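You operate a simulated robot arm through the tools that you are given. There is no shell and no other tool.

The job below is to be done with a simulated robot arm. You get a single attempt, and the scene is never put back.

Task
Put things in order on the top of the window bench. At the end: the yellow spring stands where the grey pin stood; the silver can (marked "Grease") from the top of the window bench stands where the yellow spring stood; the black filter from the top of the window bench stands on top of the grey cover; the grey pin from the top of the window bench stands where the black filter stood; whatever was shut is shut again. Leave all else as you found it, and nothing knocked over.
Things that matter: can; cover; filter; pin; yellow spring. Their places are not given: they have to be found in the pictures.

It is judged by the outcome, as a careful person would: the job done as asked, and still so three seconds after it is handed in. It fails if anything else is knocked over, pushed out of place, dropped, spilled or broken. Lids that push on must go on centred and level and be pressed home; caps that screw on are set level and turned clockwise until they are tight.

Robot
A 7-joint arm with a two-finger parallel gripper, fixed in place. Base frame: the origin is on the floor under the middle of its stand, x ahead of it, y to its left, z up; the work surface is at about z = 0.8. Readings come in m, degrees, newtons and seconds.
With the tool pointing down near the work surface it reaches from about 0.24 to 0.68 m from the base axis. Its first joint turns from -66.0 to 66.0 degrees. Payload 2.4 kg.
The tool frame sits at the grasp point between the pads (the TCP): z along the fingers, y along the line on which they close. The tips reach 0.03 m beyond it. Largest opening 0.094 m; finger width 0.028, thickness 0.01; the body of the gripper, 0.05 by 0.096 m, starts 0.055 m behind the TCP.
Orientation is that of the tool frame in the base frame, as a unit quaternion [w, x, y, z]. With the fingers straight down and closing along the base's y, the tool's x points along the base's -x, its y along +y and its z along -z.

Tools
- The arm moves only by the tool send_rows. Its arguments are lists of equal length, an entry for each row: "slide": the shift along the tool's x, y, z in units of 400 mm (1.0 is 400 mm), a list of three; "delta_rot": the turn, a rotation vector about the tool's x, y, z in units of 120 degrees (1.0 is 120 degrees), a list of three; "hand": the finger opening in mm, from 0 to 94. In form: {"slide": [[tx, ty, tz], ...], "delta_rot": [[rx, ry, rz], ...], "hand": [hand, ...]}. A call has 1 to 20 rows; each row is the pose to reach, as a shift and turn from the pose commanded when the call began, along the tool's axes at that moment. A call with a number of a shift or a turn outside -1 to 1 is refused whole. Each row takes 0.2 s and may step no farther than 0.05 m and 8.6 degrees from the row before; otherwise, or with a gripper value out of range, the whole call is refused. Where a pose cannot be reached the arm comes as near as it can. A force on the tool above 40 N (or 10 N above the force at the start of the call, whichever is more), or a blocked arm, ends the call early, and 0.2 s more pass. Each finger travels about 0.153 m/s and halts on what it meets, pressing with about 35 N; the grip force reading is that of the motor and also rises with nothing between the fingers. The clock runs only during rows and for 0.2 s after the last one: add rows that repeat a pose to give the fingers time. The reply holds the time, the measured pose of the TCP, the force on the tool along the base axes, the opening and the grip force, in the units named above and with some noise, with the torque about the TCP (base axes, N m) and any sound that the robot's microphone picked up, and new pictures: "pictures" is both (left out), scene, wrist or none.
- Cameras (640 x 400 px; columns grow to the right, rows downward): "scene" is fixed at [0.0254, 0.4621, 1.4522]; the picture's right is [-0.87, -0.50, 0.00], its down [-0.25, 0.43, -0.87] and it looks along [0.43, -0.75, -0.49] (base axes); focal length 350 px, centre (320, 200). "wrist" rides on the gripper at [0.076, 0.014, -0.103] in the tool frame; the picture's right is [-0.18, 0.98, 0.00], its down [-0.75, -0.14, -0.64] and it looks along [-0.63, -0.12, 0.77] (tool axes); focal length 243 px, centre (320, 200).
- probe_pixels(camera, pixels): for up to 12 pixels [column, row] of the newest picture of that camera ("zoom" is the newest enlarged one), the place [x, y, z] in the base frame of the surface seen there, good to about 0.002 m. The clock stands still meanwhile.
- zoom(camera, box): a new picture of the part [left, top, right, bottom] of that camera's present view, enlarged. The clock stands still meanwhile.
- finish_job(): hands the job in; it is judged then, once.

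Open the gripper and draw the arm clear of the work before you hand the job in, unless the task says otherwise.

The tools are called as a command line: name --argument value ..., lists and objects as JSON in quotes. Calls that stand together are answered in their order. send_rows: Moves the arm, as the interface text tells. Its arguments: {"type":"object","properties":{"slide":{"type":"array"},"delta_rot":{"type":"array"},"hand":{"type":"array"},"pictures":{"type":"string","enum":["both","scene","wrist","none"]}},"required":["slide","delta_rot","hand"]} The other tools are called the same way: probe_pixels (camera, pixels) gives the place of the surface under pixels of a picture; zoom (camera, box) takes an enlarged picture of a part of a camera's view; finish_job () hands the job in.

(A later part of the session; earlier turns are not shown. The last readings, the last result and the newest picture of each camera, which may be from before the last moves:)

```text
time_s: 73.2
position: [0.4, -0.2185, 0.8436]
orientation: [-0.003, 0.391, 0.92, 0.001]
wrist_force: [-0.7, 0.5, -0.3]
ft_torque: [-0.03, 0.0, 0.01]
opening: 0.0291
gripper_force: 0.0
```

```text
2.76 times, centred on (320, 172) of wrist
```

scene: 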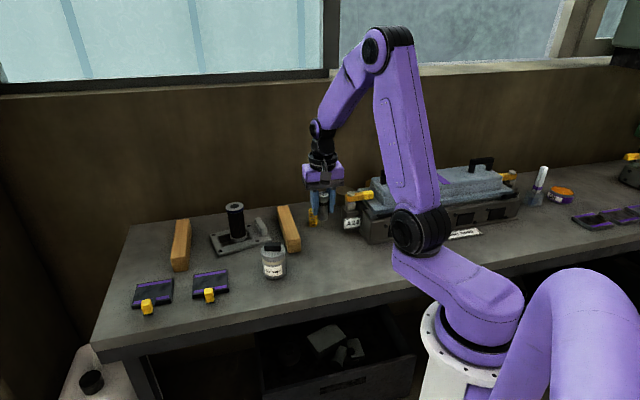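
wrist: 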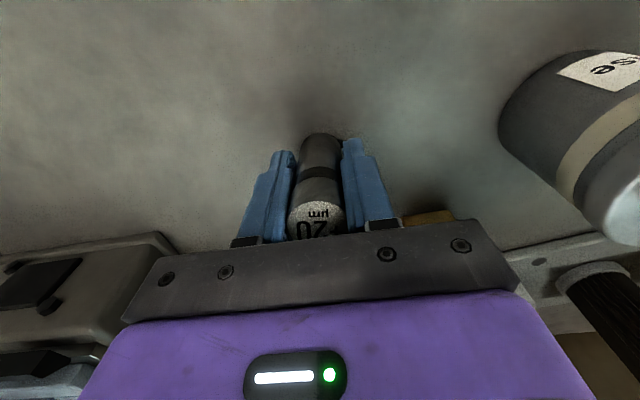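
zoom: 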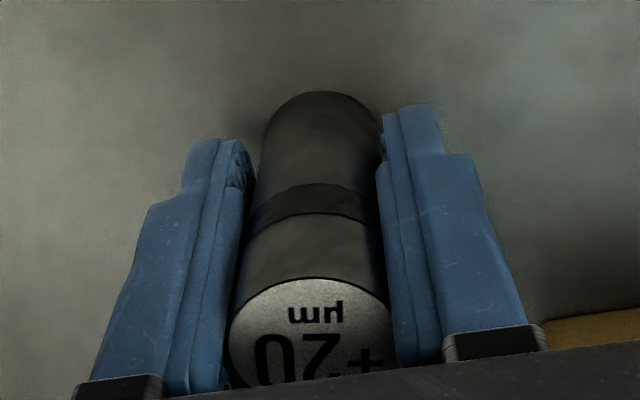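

Grip force is zero and the pin looks straighter (disc edge at row 278). I measure it before opening further.

probe_pixels --camera "zoom" --pixels '[[322, 100], [322, 130], [322, 160], [322, 200], [322, 230], [318, 260], [318, 300], [318, 350], [280, 150], [365, 150], [270, 320], [370, 320]]'

send_rows --slide '[[0, 0, 0], [0, 0, 0], [0, 0, 0], [0, 0, 0]]' --delta_rot '[[0, 0, 0], [0, 0, 0], [0, 0, 0], [0, 0, 0]]' --hand '[29.5, 30, 31, 32]' --pictures "both"

zoom --camera "scene" --box '[300, 215, 350, 280]'

zoom --camera "wrist" --box '[240, 100, 400, 245]'

probe_pixels --camera "zoom" --pixels '[[322, 100], [322, 130], [322, 160], [322, 200], [322, 230], [318, 260], [318, 300], [318, 350], [280, 150], [365, 150], [270, 320], [370, 320]]'

```text
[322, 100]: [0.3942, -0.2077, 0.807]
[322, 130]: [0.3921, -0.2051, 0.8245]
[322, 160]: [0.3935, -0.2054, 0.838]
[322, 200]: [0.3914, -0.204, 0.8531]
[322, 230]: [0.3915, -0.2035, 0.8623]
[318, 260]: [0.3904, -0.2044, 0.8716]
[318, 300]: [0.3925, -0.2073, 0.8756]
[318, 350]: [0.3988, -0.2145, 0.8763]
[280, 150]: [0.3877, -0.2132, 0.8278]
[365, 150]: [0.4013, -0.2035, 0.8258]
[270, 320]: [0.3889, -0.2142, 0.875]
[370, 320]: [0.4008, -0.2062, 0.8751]
```

```text
time_s: 74.2
position: [0.3985, -0.2182, 0.8438]
orientation: [-0.002, 0.391, 0.92, 0.001]
wrist_force: [0.1, -0.8, -0.1]
ft_torque: [0.0, 0.0, -0.01]
opening: 0.0319
gripper_force: 0.0
```

scene: 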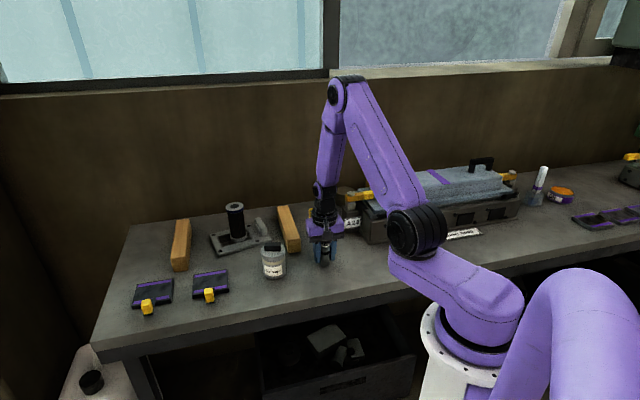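
wrist: 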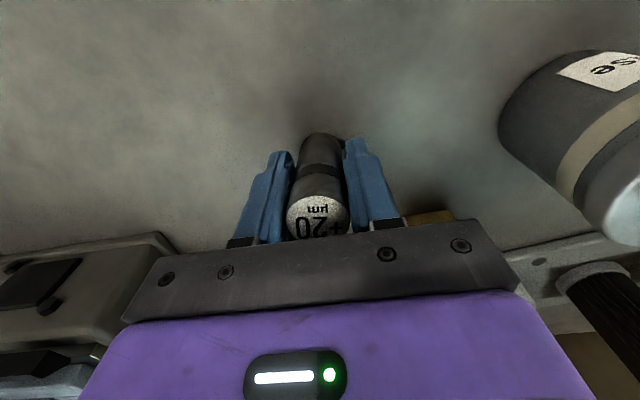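

```text
6.15 times, centred on (325, 248) of scene
```

zoom: 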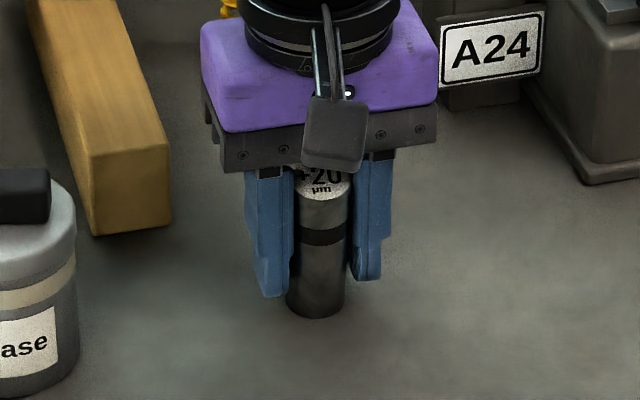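

```text
2.76 times, centred on (320, 172) of wrist
```

zoom: 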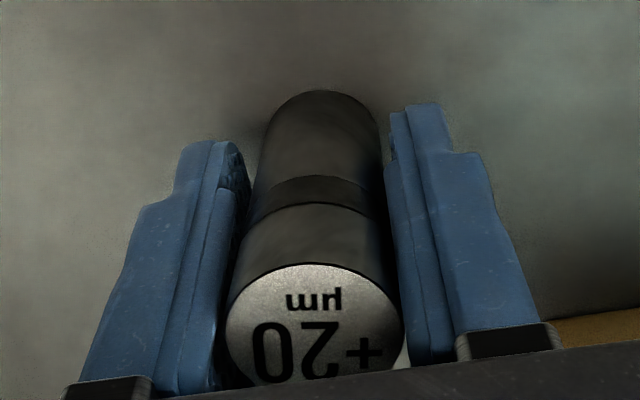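

```text
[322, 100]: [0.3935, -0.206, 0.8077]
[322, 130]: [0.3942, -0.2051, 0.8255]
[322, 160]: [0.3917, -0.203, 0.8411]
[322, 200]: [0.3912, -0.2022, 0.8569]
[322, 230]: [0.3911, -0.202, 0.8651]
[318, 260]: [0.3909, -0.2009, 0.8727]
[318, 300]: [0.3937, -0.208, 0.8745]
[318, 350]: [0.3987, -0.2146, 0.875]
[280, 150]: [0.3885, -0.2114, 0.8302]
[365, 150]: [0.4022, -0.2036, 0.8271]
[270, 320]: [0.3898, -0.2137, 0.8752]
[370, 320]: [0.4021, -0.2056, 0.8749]
```

The pin just holds whatever lean it's left in (now about 5° toward (-0.69,0.72)). I'll open, turn the gripper 90° so that it closes along that lean direction, then straighten, seat it by lowering, and release.

send_rows --slide '[[0, 0, 0], [0, 0, 0], [0, 0, 0], [0, 0, 0], [0, 0, 0], [0, 0, 0], [0, 0, 0], [0, 0, 0], [0, 0, 0], [0, 0, 0], [0, 0, 0], [0, 0, 0], [0, 0, 0], [0, 0, 0], [0, 0, 0]]' --delta_rot '[[0, 0, 0], [0, 0, 0], [0, 0, 0], [0, 0, -0.068], [0, 0, -0.136], [0, 0, -0.204], [0, 0, -0.272], [0, 0, -0.34], [0, 0, -0.408], [0, 0, -0.476], [0, 0, -0.544], [0, 0, -0.612], [0, 0, -0.68], [0, 0, -0.75], [0, 0, -0.75]]' --hand '[40, 55, 70, 70, 70, 70, 70, 70, 70, 70, 70, 70, 70, 70, 70]' --pictures "both"

zoom --camera "scene" --box '[300, 215, 350, 280]'

zoom --camera "wrist" --box '[220, 100, 420, 250]'

```text
time_s: 77.4
position: [0.4006, -0.218, 0.8433]
orientation: [-0.001, -0.376, 0.927, 0.002]
wrist_force: [-0.7, 0.4, 0.2]
ft_torque: [0.0, -0.01, -0.02]
opening: 0.0701
gripper_force: 0.1
```

scene: 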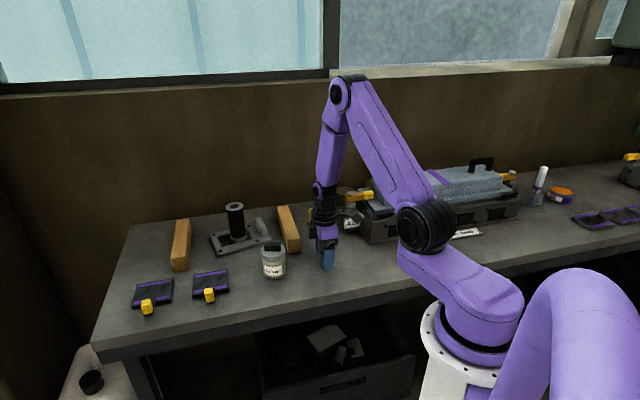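
wrist: 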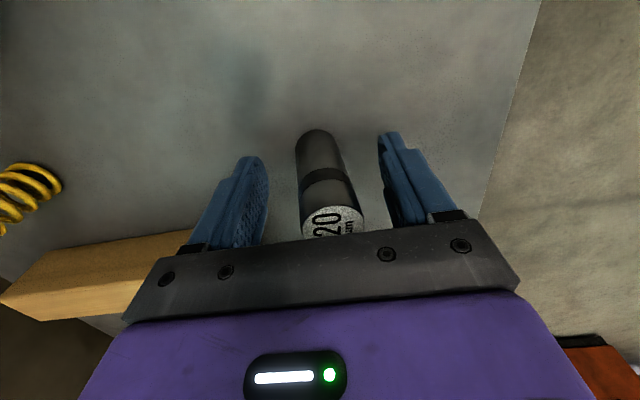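

```text
6.15 times, centred on (325, 248) of scene
```

zoom: 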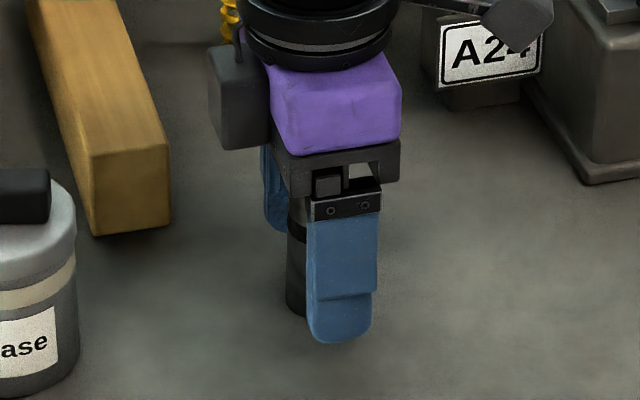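

```text
2.67 times, centred on (320, 175) of wrist
```

zoom: 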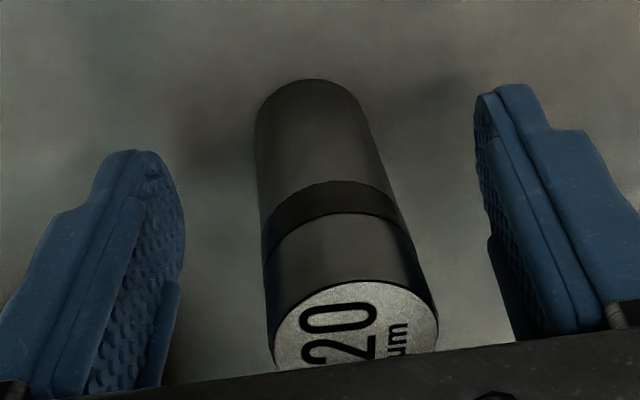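

In this view the lean is squarely along the closing line (toward the right finger). I centre on the foot (2.3 mm shift) and close slowly to straighten.

send_rows --slide '[[0, -0.0058, 0], [0, -0.0058, 0], [0, -0.0058, 0], [0, -0.0058, 0], [0, -0.0058, 0], [0, -0.0058, 0], [0, -0.0058, 0], [0, -0.0058, 0], [0, -0.0058, 0], [0, -0.0058, 0], [0, -0.0058, 0]]' --delta_rot '[[0, 0, 0], [0, 0, 0], [0, 0, 0], [0, 0, 0], [0, 0, 0], [0, 0, 0], [0, 0, 0], [0, 0, 0], [0, 0, 0], [0, 0, 0], [0, 0, 0]]' --hand '[70, 56, 46, 40, 36, 33, 31, 29, 27, 20, 15]' --pictures "both"

zoom --camera "wrist" --box '[240, 100, 400, 245]'

probe_pixels --camera "zoom" --pixels '[[322, 100], [322, 130], [322, 160], [322, 200], [322, 230], [318, 260], [318, 300], [318, 350], [280, 150], [365, 150], [270, 320], [370, 320]]'

```text
time_s: 79.8
position: [0.4026, -0.2205, 0.8446]
orientation: [0.0, -0.374, 0.927, 0.002]
wrist_force: [0.1, -0.2, -0.1]
ft_torque: [-0.03, -0.01, 0.0]
opening: 0.0315
gripper_force: 35.0
```

scene: 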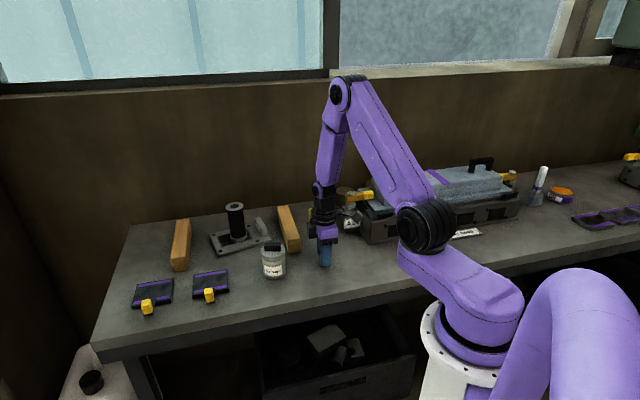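
wrist: 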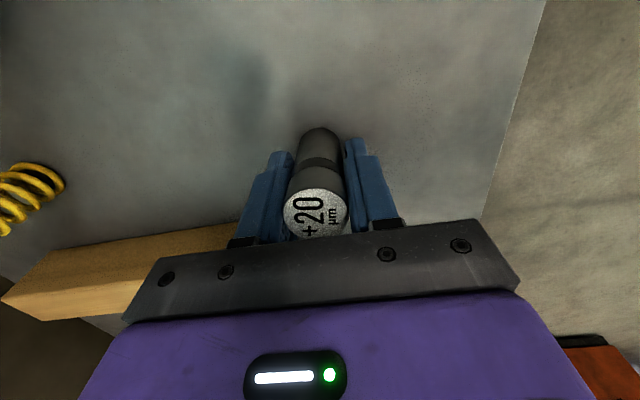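

```text
2.76 times, centred on (320, 172) of wrist
```

zoom: 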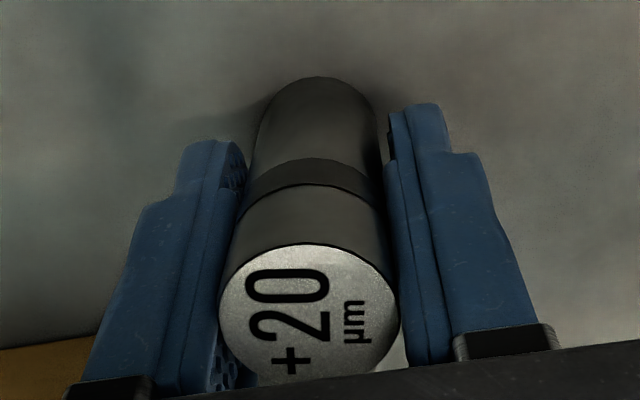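

```text
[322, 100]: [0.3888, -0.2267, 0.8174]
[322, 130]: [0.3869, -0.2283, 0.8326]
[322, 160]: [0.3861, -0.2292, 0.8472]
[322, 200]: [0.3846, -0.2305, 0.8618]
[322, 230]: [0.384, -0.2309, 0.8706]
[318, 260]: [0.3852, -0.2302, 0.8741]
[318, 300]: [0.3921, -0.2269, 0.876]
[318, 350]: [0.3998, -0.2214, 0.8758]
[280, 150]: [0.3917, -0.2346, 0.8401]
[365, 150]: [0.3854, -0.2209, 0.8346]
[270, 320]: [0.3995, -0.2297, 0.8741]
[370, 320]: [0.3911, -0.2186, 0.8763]
```

Closing made it swing to lean 7° in the other plane, keeping its tilt—as if something under that exact spot props it. As a test I carry it about 4 cm away to clear bench near (0.37,-0.195), counter-tilting the tool by 6.9° so the pin is vertical.

send_rows --slide '[[0, 0, -0.01], [0, 0, -0.03], [0, 0, -0.05], [0.0046, 0.03, -0.05], [0.0092, 0.06, -0.05], [0.0138, 0.09, -0.05], [0.0138, 0.09, -0.05]]' --delta_rot '[[0, 0, 0], [0, 0, 0], [0, 0, 0], [0, 0.02, 0], [0, 0.04, 0], [0, 0.0575, 0], [0, 0.0575, 0]]' --hand '[15, 15, 15, 15, 15, 15, 15]' --pictures "both"

zoom --camera "wrist" --box '[240, 100, 400, 245]'

probe_pixels --camera "zoom" --pixels '[[322, 100], [322, 130], [322, 160], [322, 200], [322, 230], [318, 245], [318, 300], [318, 350], [280, 150], [365, 150], [270, 320], [370, 320]]'

zoom --camera "scene" --box '[310, 210, 370, 285]'

```text
time_s: 81.4
position: [0.3725, -0.1989, 0.8649]
orientation: [-0.057, -0.374, 0.925, -0.021]
wrist_force: [-0.7, 0.3, -2.4]
ft_torque: [0.02, -0.02, 0.03]
opening: 0.0315
gripper_force: 35.0
```

scene: 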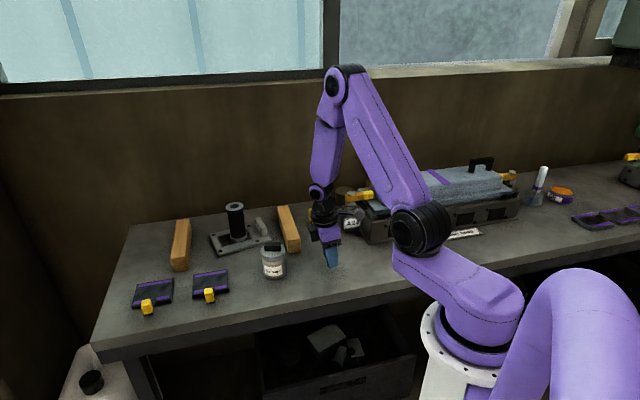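
wrist: 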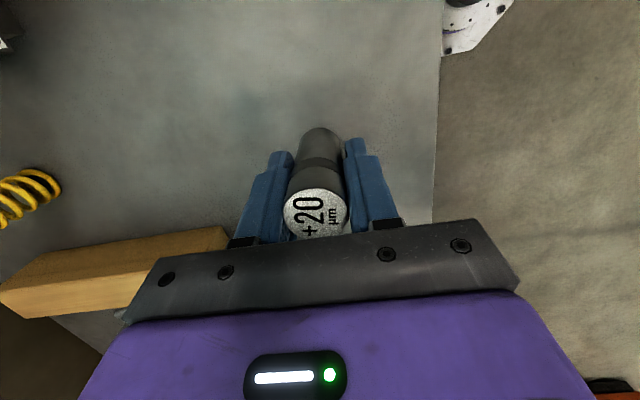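

```text
2.76 times, centred on (320, 172) of wrist
```

zoom: 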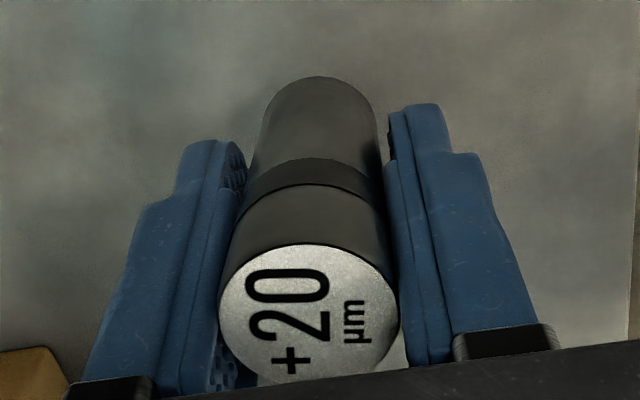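

```text
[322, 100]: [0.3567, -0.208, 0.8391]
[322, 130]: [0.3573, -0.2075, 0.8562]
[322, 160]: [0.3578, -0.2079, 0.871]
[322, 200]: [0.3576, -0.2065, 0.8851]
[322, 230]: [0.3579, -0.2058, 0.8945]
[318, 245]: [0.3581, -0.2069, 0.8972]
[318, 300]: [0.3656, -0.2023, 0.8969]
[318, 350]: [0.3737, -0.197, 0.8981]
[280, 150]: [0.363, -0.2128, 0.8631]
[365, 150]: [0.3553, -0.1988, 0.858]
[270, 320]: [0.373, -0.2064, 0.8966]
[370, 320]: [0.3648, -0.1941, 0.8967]
```

```text
5.33 times, centred on (340, 248) of scene
```

zoom: 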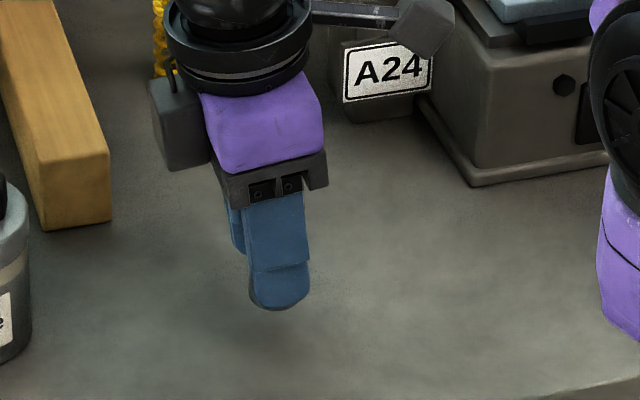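

The pin is vertical within about 2.5° now; I trim 2° back and lower it to about 3 mm above the bench at this test spot.

send_rows --slide '[[-0.0015, 0, 0.012], [-0.003, 0, 0.025], [-0.0043, 0, 0.036], [-0.0051, 0, 0.0421], [-0.0051, 0, 0.0421]]' --delta_rot '[[0, -0.008, 0], [0, -0.017, 0], [0, -0.017, 0], [0, -0.017, 0], [0, -0.017, 0]]' --hand '[15, 15, 15, 15, 15]' --pictures "none"

send_rows --slide '[[0, 0, 0.002], [0, 0, 0.0035], [0, 0, 0.005], [0, 0, 0.005]]' --delta_rot '[[0, 0, 0], [0, 0, 0], [0, 0, 0], [0, 0, 0]]' --hand '[15, 15, 15, 15]' --pictures "none"

```text
time_s: 82.6
position: [0.3734, -0.1976, 0.8475]
orientation: [-0.04, -0.374, 0.926, -0.014]
wrist_force: [0.1, 0.6, -2.2]
ft_torque: [-0.02, -0.01, 0.01]
opening: 0.0314
gripper_force: 34.7
```

```text
time_s: 83.6
position: [0.3751, -0.1989, 0.845]
orientation: [-0.039, -0.373, 0.927, -0.013]
wrist_force: [-0.2, 0.2, -2.8]
ft_torque: [0.0, -0.03, 0.02]
opening: 0.0316
gripper_force: 34.9
```

Still hanging free. I step down 0.4 mm at a time until contact.

send_rows --slide '[[0, 0, 0.001], [0, 0, 0.001]]' --delta_rot '[[0, 0, 0], [0, 0, 0]]' --hand '[15, 15]' --pictures "none"

send_rows --slide '[[0, 0, 0.001], [0, 0, 0.001]]' --delta_rot '[[0, 0, 0], [0, 0, 0]]' --hand '[15, 15]' --pictures "none"

send_rows --slide '[[0, 0, 0.001], [0, 0, 0.001]]' --delta_rot '[[0, 0, 0], [0, 0, 0]]' --hand '[15, 15]' --pictures "wrist"

```text
time_s: 84.2
position: [0.373, -0.1978, 0.8447]
orientation: [-0.039, -0.374, 0.927, -0.013]
wrist_force: [-0.7, -0.3, -1.8]
ft_torque: [0.0, 0.02, 0.01]
opening: 0.0315
gripper_force: 35.6
```

```text
time_s: 84.8
position: [0.3738, -0.1981, 0.8437]
orientation: [-0.04, -0.374, 0.927, -0.013]
wrist_force: [0.6, -0.5, -2.8]
ft_torque: [0.03, -0.04, -0.02]
opening: 0.031
gripper_force: 34.7
```

```text
time_s: 85.4
position: [0.3743, -0.1987, 0.8436]
orientation: [-0.041, -0.375, 0.926, -0.014]
wrist_force: [-2.9, 0.1, 8.2]
ft_torque: [0.02, 0.13, 0.0]
opening: 0.0311
gripper_force: 34.5
```

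wrist: 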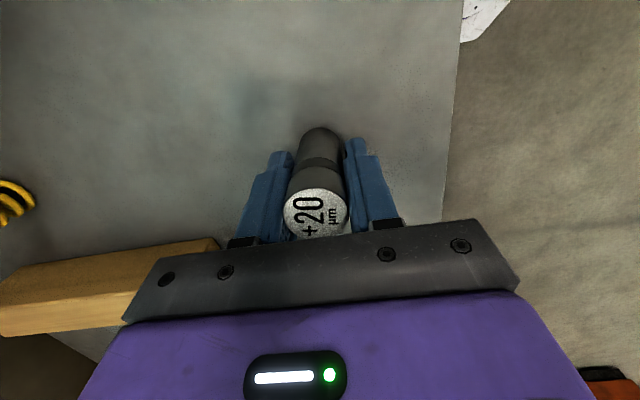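

Contact at 8 N. I measure the lean, then open in one motion and look.

zoom --camera "wrist" --box '[240, 100, 400, 245]'

probe_pixels --camera "zoom" --pixels '[[322, 100], [322, 130], [322, 160], [322, 200], [322, 230], [318, 245], [318, 300], [318, 350], [280, 150], [365, 150], [270, 320], [370, 320]]'

send_rows --slide '[[0, 0, 0], [0, 0, 0], [0, 0, 0], [0, 0, 0]]' --delta_rot '[[0, 0, 0], [0, 0, 0], [0, 0, 0], [0, 0, 0]]' --hand '[70, 70, 70, 70]' --pictures "both"

zoom --camera "wrist" --box '[240, 100, 400, 245]'

probe_pixels --camera "zoom" --pixels '[[322, 100], [322, 130], [322, 160], [322, 200], [322, 230], [318, 245], [318, 300], [318, 350], [280, 150], [365, 150], [270, 320], [370, 320]]'

```text
2.76 times, centred on (320, 172) of wrist
```

zoom: 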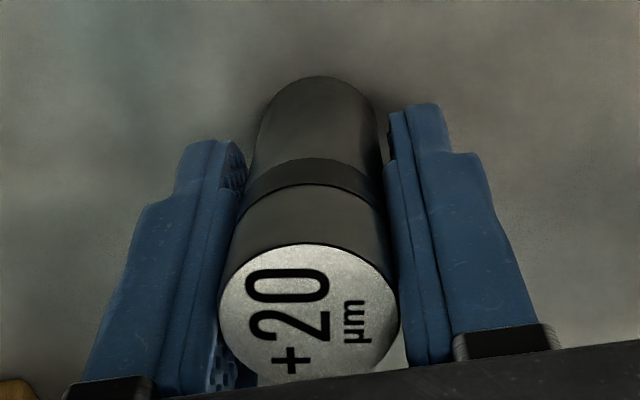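

```text
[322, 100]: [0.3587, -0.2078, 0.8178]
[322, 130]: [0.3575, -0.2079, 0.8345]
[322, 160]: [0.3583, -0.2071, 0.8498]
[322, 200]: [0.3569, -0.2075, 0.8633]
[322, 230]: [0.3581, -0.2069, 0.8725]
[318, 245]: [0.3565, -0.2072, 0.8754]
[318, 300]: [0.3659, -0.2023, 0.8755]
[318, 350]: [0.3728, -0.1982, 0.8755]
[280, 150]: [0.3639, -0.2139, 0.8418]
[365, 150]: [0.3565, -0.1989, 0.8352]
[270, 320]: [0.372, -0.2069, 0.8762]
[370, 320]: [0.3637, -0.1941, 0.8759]
```

```text
time_s: 86.4
position: [0.3731, -0.1983, 0.8433]
orientation: [-0.04, -0.374, 0.927, -0.013]
wrist_force: [-0.5, 1.0, 0.4]
ft_torque: [0.01, 0.04, 0.02]
opening: 0.0702
gripper_force: 0.0
```

scene: 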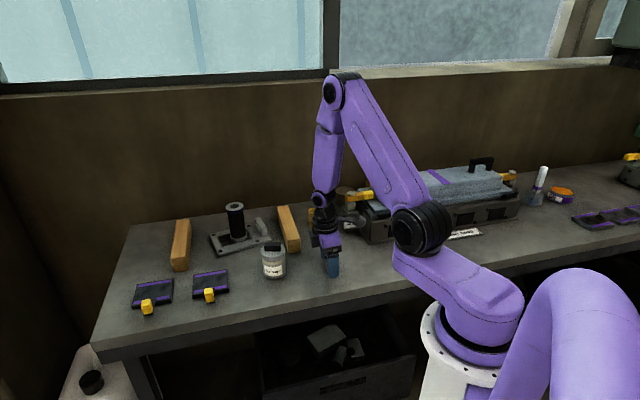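
wrist: 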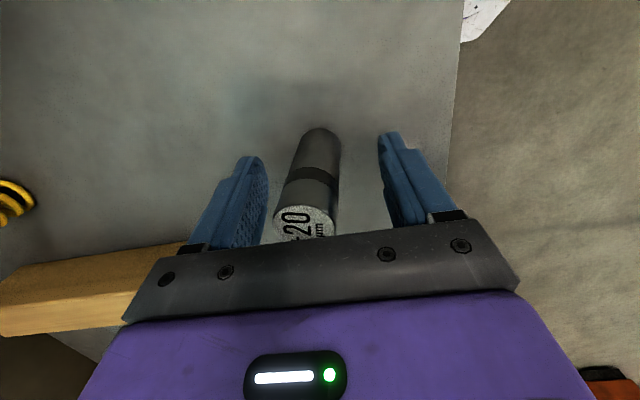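

```text
2.76 times, centred on (320, 172) of wrist
```

zoom: 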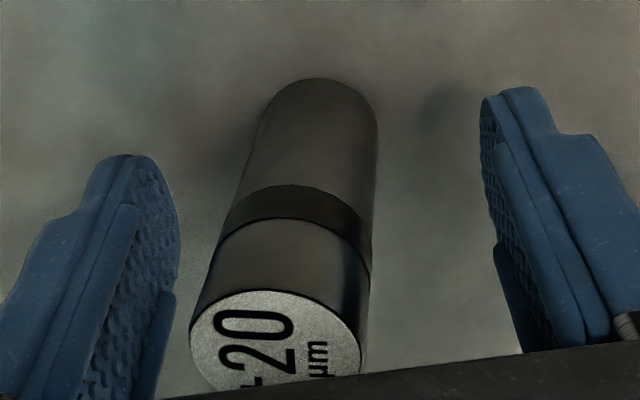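

```text
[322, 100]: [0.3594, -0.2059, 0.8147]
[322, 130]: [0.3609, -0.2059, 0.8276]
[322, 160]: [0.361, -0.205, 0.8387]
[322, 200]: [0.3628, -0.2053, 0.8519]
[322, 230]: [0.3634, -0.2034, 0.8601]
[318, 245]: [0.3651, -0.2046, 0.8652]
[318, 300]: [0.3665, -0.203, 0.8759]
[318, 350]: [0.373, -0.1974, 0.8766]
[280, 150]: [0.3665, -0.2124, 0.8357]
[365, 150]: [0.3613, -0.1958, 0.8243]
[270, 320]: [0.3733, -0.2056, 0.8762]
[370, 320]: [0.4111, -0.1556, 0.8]
```

It tips on a quick release even on clean bench, while the slow release under preload earlier didn't disturb it. I measure the pin's present axis so I can re-grip it with the tool aligned to it.

probe_pixels --camera "zoom" --pixels '[[318, 95], [312, 130], [305, 160], [298, 195], [292, 225], [286, 255], [280, 285], [276, 340], [230, 320], [330, 330], [270, 375], [265, 150]]'

zoom --camera "scene" --box '[310, 215, 360, 285]'

```text
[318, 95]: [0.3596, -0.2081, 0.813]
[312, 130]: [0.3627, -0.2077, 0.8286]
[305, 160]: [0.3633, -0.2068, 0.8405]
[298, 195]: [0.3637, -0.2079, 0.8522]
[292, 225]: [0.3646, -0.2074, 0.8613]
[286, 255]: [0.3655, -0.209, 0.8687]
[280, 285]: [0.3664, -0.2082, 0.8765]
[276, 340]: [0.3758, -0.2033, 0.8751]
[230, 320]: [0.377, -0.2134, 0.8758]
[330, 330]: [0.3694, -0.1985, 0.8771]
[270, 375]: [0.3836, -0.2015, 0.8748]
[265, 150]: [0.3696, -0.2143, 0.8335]
```

```text
5.71 times, centred on (335, 250) of scene
```

zoom: 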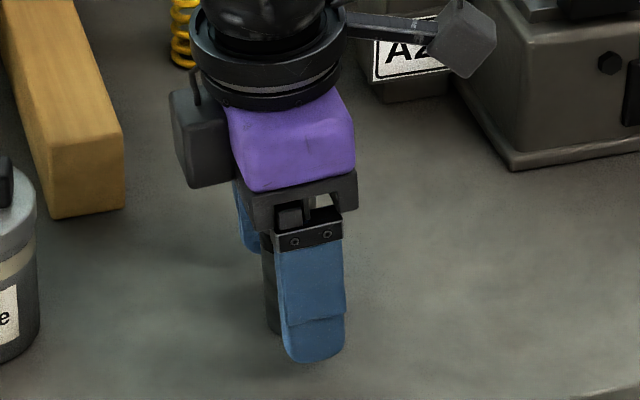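

The tilt after release is about 6° every time, whatever its direction. For comparison I check how the filter is standing on the cover.

zoom --camera "scene" --box '[205, 190, 275, 260]'

probe_pixels --camera "zoom" --pixels '[[285, 110], [230, 110], [340, 105], [285, 150], [288, 180], [291, 210], [294, 240], [297, 270], [300, 300], [305, 330], [285, 85], [285, 130]]'

```text
5.71 times, centred on (240, 225) of scene
```

zoom: 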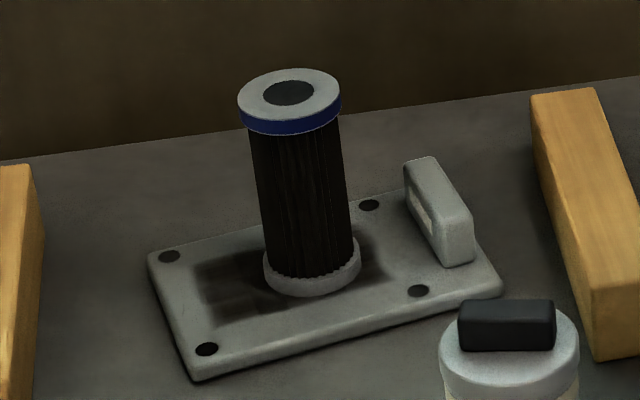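

```text
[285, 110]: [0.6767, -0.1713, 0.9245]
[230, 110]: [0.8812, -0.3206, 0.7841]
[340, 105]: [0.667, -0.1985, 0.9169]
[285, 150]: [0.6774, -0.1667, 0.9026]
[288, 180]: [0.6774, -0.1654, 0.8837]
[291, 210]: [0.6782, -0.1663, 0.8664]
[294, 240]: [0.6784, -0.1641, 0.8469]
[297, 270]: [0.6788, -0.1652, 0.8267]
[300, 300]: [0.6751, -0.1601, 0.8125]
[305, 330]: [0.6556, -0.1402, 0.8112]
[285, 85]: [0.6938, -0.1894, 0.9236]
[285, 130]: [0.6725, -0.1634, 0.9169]
```

The filter stands vertical (side points agree within 1.5°). For the pin, I tilt the open tool about 4° to line it up with the pin's axis (6° toward +x) and close, for a clean aligned grip.

send_rows --slide '[[0, 0, 0], [0, 0, 0], [0, 0, 0], [0, 0, 0], [0, 0, 0], [0, 0, 0], [0, 0, 0], [0, 0, 0], [0, 0, 0], [0, 0, 0], [0, 0, 0]]' --delta_rot '[[-0.016, -0.002, 0], [-0.032, -0.0037, 0], [-0.032, -0.0037, 0], [-0.032, -0.0037, 0], [-0.032, -0.0037, 0], [-0.032, -0.0037, 0], [-0.032, -0.0037, 0], [-0.032, -0.0037, 0], [-0.032, -0.0037, 0], [-0.032, -0.0037, 0], [-0.032, -0.0037, 0]]' --hand '[70, 70, 60, 50, 42, 37, 33, 30, 28, 24, 15]' --pictures "both"

zoom --camera "wrist" --box '[240, 100, 400, 245]'

probe_pixels --camera "zoom" --pixels '[[322, 105], [322, 130], [322, 160], [322, 200], [322, 230], [318, 245], [318, 300], [318, 350], [280, 150], [365, 150], [270, 330], [370, 330]]'

```text
time_s: 88.8
position: [0.3727, -0.1992, 0.8439]
orientation: [-0.049, -0.372, 0.927, 0.018]
wrist_force: [-0.6, 0.5, 0.8]
ft_torque: [0.02, -0.03, 0.01]
opening: 0.0275
gripper_force: 34.9
```

scene: 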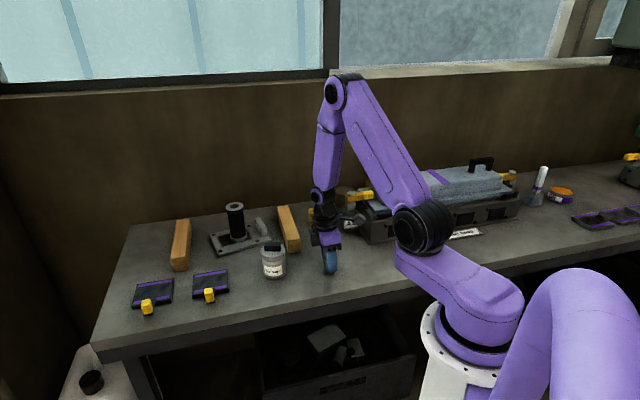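
wrist: 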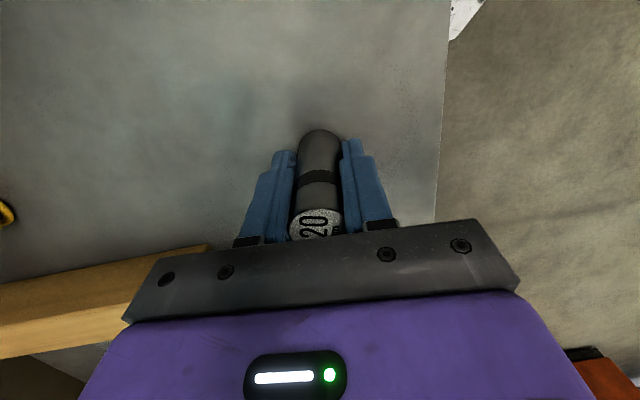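

```text
2.76 times, centred on (320, 172) of wrist
```

zoom: 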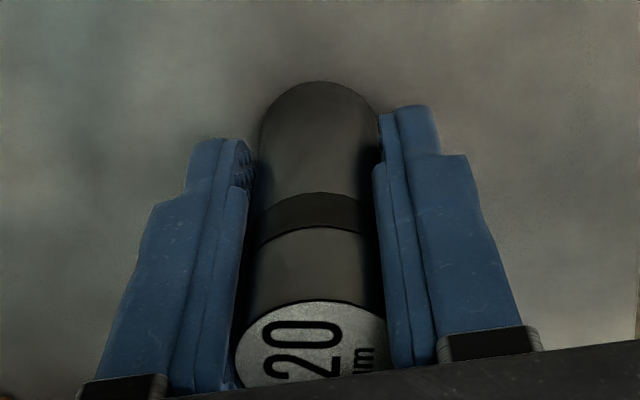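

```text
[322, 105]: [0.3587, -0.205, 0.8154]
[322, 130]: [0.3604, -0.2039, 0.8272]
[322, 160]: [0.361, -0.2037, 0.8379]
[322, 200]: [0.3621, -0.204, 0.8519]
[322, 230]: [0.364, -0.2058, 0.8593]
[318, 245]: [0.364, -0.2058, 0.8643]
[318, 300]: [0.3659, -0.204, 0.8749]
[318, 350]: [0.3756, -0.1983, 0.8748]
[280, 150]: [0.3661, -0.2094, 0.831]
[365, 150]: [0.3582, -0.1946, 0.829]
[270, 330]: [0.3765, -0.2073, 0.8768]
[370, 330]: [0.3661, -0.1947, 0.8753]
```

A clean aligned grip now: 27.5 mm, pin parallel to the tool. I lift 2 cm, rotate tool and pin back to vertical, and move to the filter's spot (0.403,-0.217).

send_rows --slide '[[0.001, 0.001, -0.012], [0.0039, 0.0035, -0.0497], [-0.004, -0.025, -0.052], [-0.0115, -0.053, -0.0546], [-0.019, -0.0806, -0.0573], [-0.019, -0.0806, -0.0573], [-0.019, -0.0806, -0.0573]]' --delta_rot '[[0, 0, 0], [0, 0, 0], [0.012, -0.0127, 0], [0.024, -0.0253, 0], [0.0363, -0.038, 0], [0.0363, -0.038, 0], [0.0363, -0.038, 0]]' --hand '[15, 15, 15, 15, 15, 15, 15]' --pictures "both"

zoom --camera "wrist" --box '[240, 100, 400, 245]'

probe_pixels --camera "zoom" --pixels '[[322, 105], [322, 130], [322, 160], [322, 200], [322, 230], [318, 260], [318, 290], [318, 350], [280, 150], [365, 150], [270, 330], [370, 330]]'

```text
time_s: 90.4
position: [0.4032, -0.2155, 0.8622]
orientation: [0.002, -0.373, 0.928, -0.001]
wrist_force: [-0.5, -1.0, -2.5]
ft_torque: [-0.01, -0.01, 0.02]
opening: 0.0273
gripper_force: 35.6
```

scene: 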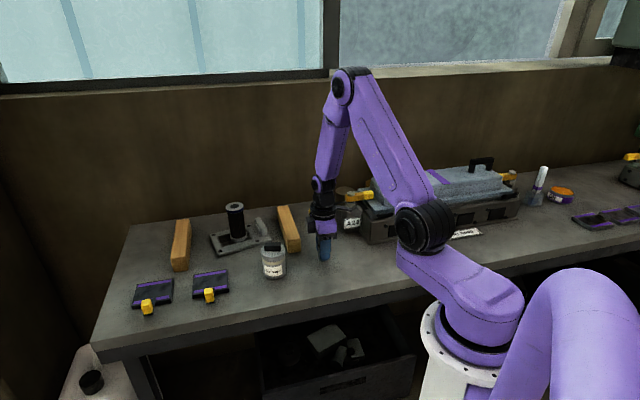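
wrist: 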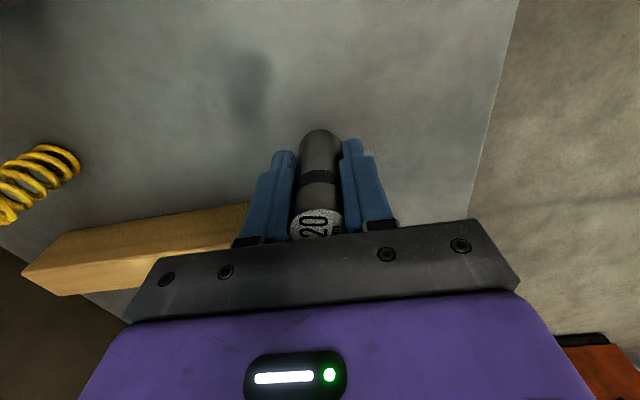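

```text
2.76 times, centred on (320, 172) of wrist
```

zoom: 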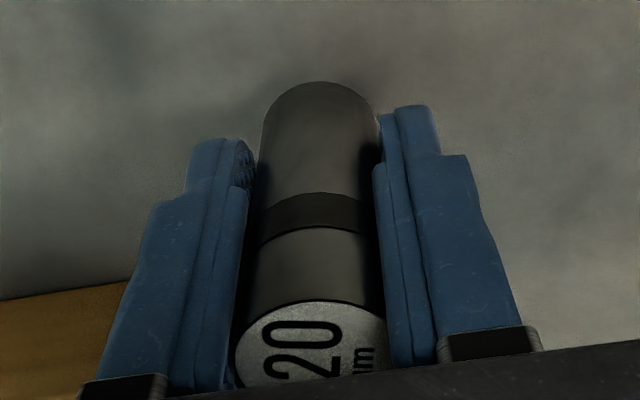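

```text
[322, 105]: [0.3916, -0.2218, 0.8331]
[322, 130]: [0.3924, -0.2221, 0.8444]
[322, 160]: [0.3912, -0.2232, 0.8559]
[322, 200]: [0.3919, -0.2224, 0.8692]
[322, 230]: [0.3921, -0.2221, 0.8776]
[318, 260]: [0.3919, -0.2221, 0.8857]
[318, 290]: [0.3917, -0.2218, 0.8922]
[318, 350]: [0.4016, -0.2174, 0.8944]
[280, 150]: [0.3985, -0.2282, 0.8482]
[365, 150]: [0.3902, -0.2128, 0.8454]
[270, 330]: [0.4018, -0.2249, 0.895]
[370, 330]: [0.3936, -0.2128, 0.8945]
```

The pin is now exactly vertical in a clean grip, about 19 mm up. I lower 16 mm, with a 3 mm trim toward the target.

send_rows --slide '[[0.0018, -0.0036, 0.012], [0.0035, -0.0072, 0.024], [0.0035, -0.0072, 0.034], [0.0035, -0.0072, 0.04], [0.0035, -0.0072, 0.04]]' --delta_rot '[[0, 0, 0], [0, 0, 0], [0, 0, 0], [0, 0, 0], [0, 0, 0]]' --hand '[15, 15, 15, 15, 15]' --pictures "none"

send_rows --slide '[[0, 0, 0.0012], [0, 0, 0.0024], [0, 0, 0.0024]]' --delta_rot '[[0, 0, 0], [0, 0, 0], [0, 0, 0]]' --hand '[15, 15, 15]' --pictures "none"

send_rows --slide '[[0, 0, 0.0008], [0, 0, 0.0008]]' --delta_rot '[[0, 0, 0], [0, 0, 0]]' --hand '[15, 15]' --pictures "none"

```text
time_s: 91.6
position: [0.4041, -0.2184, 0.8473]
orientation: [0.003, -0.373, 0.928, -0.002]
wrist_force: [-0.4, 0.2, -2.1]
ft_torque: [-0.02, 0.03, 0.01]
opening: 0.0273
gripper_force: 34.5
```

```text
time_s: 92.4
position: [0.4039, -0.2199, 0.8454]
orientation: [0.002, -0.373, 0.928, -0.002]
wrist_force: [0.3, -0.3, -2.1]
ft_torque: [-0.02, 0.02, -0.02]
opening: 0.0274
gripper_force: 35.0
```

```text
time_s: 93.0
position: [0.4031, -0.22, 0.8451]
orientation: [0.003, -0.373, 0.928, -0.002]
wrist_force: [-0.4, 0.4, -2.5]
ft_torque: [-0.01, -0.01, 0.01]
opening: 0.0272
gripper_force: 35.0
```

No contact yet. I keep stepping 0.2–0.3 mm at a time.

send_rows --slide '[[0, 0, 0.0007], [0, 0, 0.0007]]' --delta_rot '[[0, 0, 0], [0, 0, 0]]' --hand '[15, 15]' --pictures "none"

send_rows --slide '[[0, 0, 0.0007], [0, 0, 0.0007]]' --delta_rot '[[0, 0, 0], [0, 0, 0]]' --hand '[15, 15]' --pictures "none"

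send_rows --slide '[[0, 0, 0.0005], [0, 0, 0.0005]]' --delta_rot '[[0, 0, 0], [0, 0, 0]]' --hand '[15, 15]' --pictures "none"

```text
time_s: 93.6
position: [0.404, -0.2191, 0.8444]
orientation: [0.002, -0.373, 0.928, -0.002]
wrist_force: [-0.3, -0.7, -2.2]
ft_torque: [0.0, -0.01, 0.01]
opening: 0.0272
gripper_force: 35.0
```

```text
time_s: 94.2
position: [0.4043, -0.2198, 0.8452]
orientation: [0.003, -0.373, 0.928, -0.001]
wrist_force: [-0.3, 0.5, -1.4]
ft_torque: [0.03, 0.0, -0.01]
opening: 0.0276
gripper_force: 35.4
```

```text
time_s: 94.8
position: [0.4051, -0.2204, 0.8457]
orientation: [0.002, -0.373, 0.928, -0.002]
wrist_force: [0.2, -0.1, -2.4]
ft_torque: [-0.02, -0.02, 0.01]
opening: 0.0275
gripper_force: 34.7
```

send_rows --slide '[[0, 0, 0.0006], [0, 0, 0.0006]]' --delta_rot '[[0, 0, 0], [0, 0, 0]]' --hand '[15, 15]' --pictures "none"

send_rows --slide '[[0, 0, 0.0006], [0, 0, 0.0006]]' --delta_rot '[[0, 0, 0], [0, 0, 0]]' --hand '[15, 15]' --pictures "none"

```text
time_s: 95.4
position: [0.4052, -0.2199, 0.8455]
orientation: [0.003, -0.373, 0.928, -0.002]
wrist_force: [0.5, -0.3, -2.7]
ft_torque: [0.01, 0.04, -0.01]
opening: 0.0273
gripper_force: 35.2
```

```text
time_s: 96.0
position: [0.4041, -0.2199, 0.8449]
orientation: [0.002, -0.374, 0.928, -0.002]
wrist_force: [0.3, -0.3, -2.5]
ft_torque: [-0.03, 0.01, 0.04]
opening: 0.0275
gripper_force: 35.4
```

Still free at about z=0.8437 commanded; expected contact is near 0.843. I keep stepping down by 0.24 mm.

send_rows --slide '[[0, 0, 0.0006], [0, 0, 0.0006]]' --delta_rot '[[0, 0, 0], [0, 0, 0]]' --hand '[15, 15]' --pictures "none"

send_rows --slide '[[0, 0, 0.0006], [0, 0, 0.0006]]' --delta_rot '[[0, 0, 0], [0, 0, 0]]' --hand '[15, 15]' --pictures "none"

send_rows --slide '[[0, 0, 0.0005], [0, 0, 0.0005]]' --delta_rot '[[0, 0, 0], [0, 0, 0]]' --hand '[15, 15]' --pictures "none"

```text
time_s: 96.6
position: [0.4044, -0.2184, 0.8442]
orientation: [0.002, -0.373, 0.928, -0.002]
wrist_force: [-0.3, -0.4, -1.9]
ft_torque: [0.01, 0.02, 0.01]
opening: 0.0274
gripper_force: 35.1
```

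```text
time_s: 97.2
position: [0.4053, -0.2184, 0.8442]
orientation: [0.003, -0.373, 0.928, -0.001]
wrist_force: [-0.5, -0.3, -2.6]
ft_torque: [-0.01, 0.0, -0.01]
opening: 0.0272
gripper_force: 35.5
```

```text
time_s: 97.8
position: [0.404, -0.22, 0.844]
orientation: [0.002, -0.373, 0.928, -0.002]
wrist_force: [-0.8, -0.6, -2.2]
ft_torque: [0.03, -0.02, -0.02]
opening: 0.0272
gripper_force: 35.2
```

The weight is still on the gripper (-2.2 N). I continue down in small steps.

send_rows --slide '[[0, 0, 0.0006], [0, 0, 0.0006]]' --delta_rot '[[0, 0, 0], [0, 0, 0]]' --hand '[15, 15]' --pictures "none"

send_rows --slide '[[0, 0, 0.0006], [0, 0, 0.0006]]' --delta_rot '[[0, 0, 0], [0, 0, 0]]' --hand '[15, 15]' --pictures "none"

send_rows --slide '[[0, 0, 0.0006], [0, 0, 0.0006]]' --delta_rot '[[0, 0, 0], [0, 0, 0]]' --hand '[15, 15]' --pictures "none"

```text
time_s: 98.4
position: [0.4034, -0.2197, 0.8453]
orientation: [0.003, -0.373, 0.928, -0.001]
wrist_force: [0.5, -0.4, -1.5]
ft_torque: [-0.04, 0.02, 0.0]
opening: 0.0271
gripper_force: 34.7
```

```text
time_s: 99.0
position: [0.4033, -0.2192, 0.8445]
orientation: [0.002, -0.373, 0.928, -0.001]
wrist_force: [-0.7, -0.9, -3.1]
ft_torque: [0.0, -0.02, 0.01]
opening: 0.0276
gripper_force: 35.6
```

```text
time_s: 99.6
position: [0.4047, -0.2188, 0.8429]
orientation: [0.002, -0.373, 0.928, -0.002]
wrist_force: [0.4, -0.4, -1.8]
ft_torque: [-0.01, 0.01, 0.0]
opening: 0.0275
gripper_force: 34.8
```

Readings hover around 0.844, so very small steps may be partly lost. I take one 0.6 mm step in three rows and watch the force.

send_rows --slide '[[0, 0, 0.0005], [0, 0, 0.001], [0, 0, 0.0015], [0, 0, 0.0015]]' --delta_rot '[[0, 0, 0], [0, 0, 0], [0, 0, 0], [0, 0, 0]]' --hand '[15, 15, 15, 15]' --pictures "none"

zoom --camera "scene" --box '[300, 215, 350, 280]'

```text
time_s: 100.6
position: [0.4042, -0.2195, 0.8437]
orientation: [0.004, -0.372, 0.928, -0.001]
wrist_force: [-8.5, 3.7, 32.5]
ft_torque: [0.18, 0.31, 0.0]
opening: 0.0272
gripper_force: 34.7
```

```text
6.15 times, centred on (325, 248) of scene
```

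zoom: 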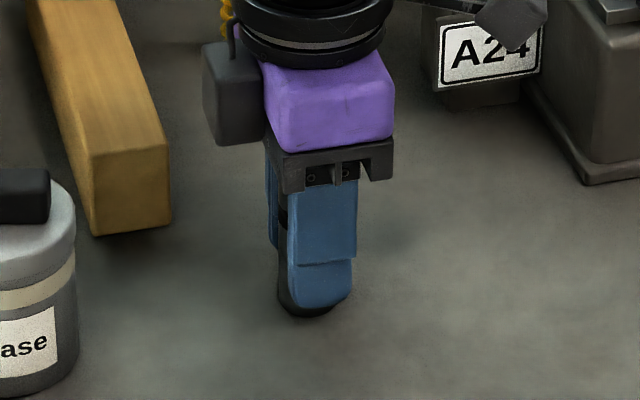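

Contact at 32 N: it is stiff, about 60 N/mm. I back off 0.4 mm to reach a light contact.

send_rows --slide '[[0, 0, -0.0005], [0, 0, -0.001], [0, 0, -0.001]]' --delta_rot '[[0, 0, 0], [0, 0, 0], [0, 0, 0]]' --hand '[15, 15, 15]' --pictures "wrist"

zoom --camera "wrist" --box '[240, 100, 400, 245]'

probe_pixels --camera "zoom" --pixels '[[322, 105], [322, 130], [322, 160], [322, 200], [322, 230], [318, 260], [318, 290], [318, 350], [280, 150], [365, 150], [270, 330], [370, 330]]'

```text
time_s: 101.4
position: [0.4032, -0.2198, 0.844]
orientation: [0.003, -0.374, 0.928, -0.002]
wrist_force: [-5.7, 6.4, 26.5]
ft_torque: [0.25, 0.28, 0.0]
opening: 0.0273
gripper_force: 34.9
```

wrist: 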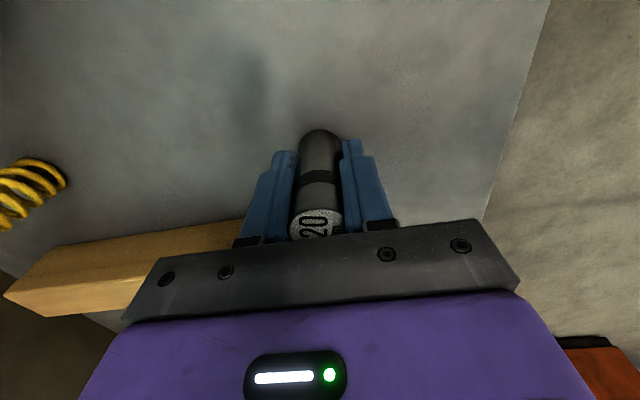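

```text
2.76 times, centred on (320, 172) of wrist
```

zoom: 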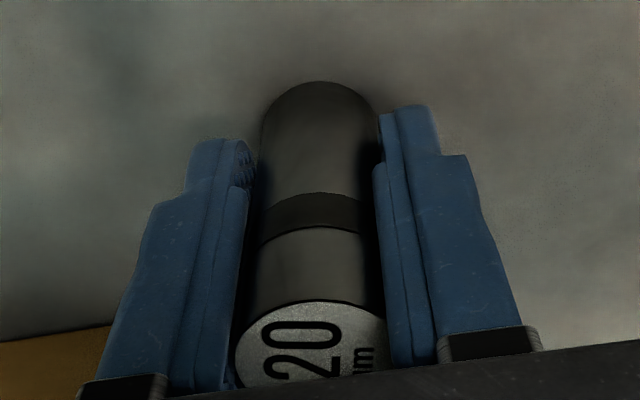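

```text
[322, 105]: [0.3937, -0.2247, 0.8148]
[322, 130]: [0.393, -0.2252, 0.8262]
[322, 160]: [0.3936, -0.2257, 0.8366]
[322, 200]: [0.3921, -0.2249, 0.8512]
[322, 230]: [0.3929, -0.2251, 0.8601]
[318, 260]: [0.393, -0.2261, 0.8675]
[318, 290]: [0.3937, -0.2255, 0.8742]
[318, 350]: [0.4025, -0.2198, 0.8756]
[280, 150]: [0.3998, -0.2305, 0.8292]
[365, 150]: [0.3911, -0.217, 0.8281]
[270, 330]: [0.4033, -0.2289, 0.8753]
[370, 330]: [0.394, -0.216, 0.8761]
```

Vertical and seated, but still 26 N with some side load. I back off another 0.35 mm.

send_rows --slide '[[0, 0, -0.0005], [0, 0, -0.0009], [0, 0, -0.0009]]' --delta_rot '[[0, 0, 0], [0, 0, 0], [0, 0, 0]]' --hand '[15, 15, 15]' --pictures "none"

```text
time_s: 102.2
position: [0.4042, -0.2194, 0.844]
orientation: [0.003, -0.373, 0.928, -0.002]
wrist_force: [-2.7, 4.6, 20.1]
ft_torque: [0.17, 0.18, 0.01]
opening: 0.0275
gripper_force: 34.8
```

It's dropping at about 18 N/mm. I back off 0.7 mm more for a light preload.

send_rows --slide '[[0, 0, -0.0006], [0, 0, -0.0012], [0, 0, -0.0018], [0, 0, -0.0018]]' --delta_rot '[[0, 0, 0], [0, 0, 0], [0, 0, 0], [0, 0, 0]]' --hand '[15, 15, 15, 15]' --pictures "none"

```text
time_s: 103.2
position: [0.4045, -0.2213, 0.8449]
orientation: [0.001, -0.373, 0.928, -0.001]
wrist_force: [-0.3, 0.4, -2.5]
ft_torque: [0.01, 0.03, -0.03]
opening: 0.0275
gripper_force: 35.0
```

Contact is just lost, so I lower by 0.3 mm.

send_rows --slide '[[0, 0, 0.0004], [0, 0, 0.0008], [0, 0, 0.0008]]' --delta_rot '[[0, 0, 0], [0, 0, 0], [0, 0, 0]]' --hand '[15, 15, 15]' --pictures "none"

```text
time_s: 104.0
position: [0.4044, -0.2204, 0.8443]
orientation: [0.002, -0.372, 0.928, -0.001]
wrist_force: [-1.0, -0.7, -0.8]
ft_torque: [-0.06, 0.01, 0.04]
opening: 0.0272
gripper_force: 35.5
```

Just touching (-0.8 N). I add 0.2 mm for a light seat.

send_rows --slide '[[0, 0, 0.0003], [0, 0, 0.0006], [0, 0, 0.0006]]' --delta_rot '[[0, 0, 0], [0, 0, 0], [0, 0, 0]]' --hand '[15, 15, 15]' --pictures "none"

```text
time_s: 104.8
position: [0.4042, -0.2186, 0.8436]
orientation: [0.002, -0.373, 0.928, -0.001]
wrist_force: [0.0, -0.4, 0.0]
ft_torque: [0.04, -0.02, -0.01]
opening: 0.0273
gripper_force: 35.1
```

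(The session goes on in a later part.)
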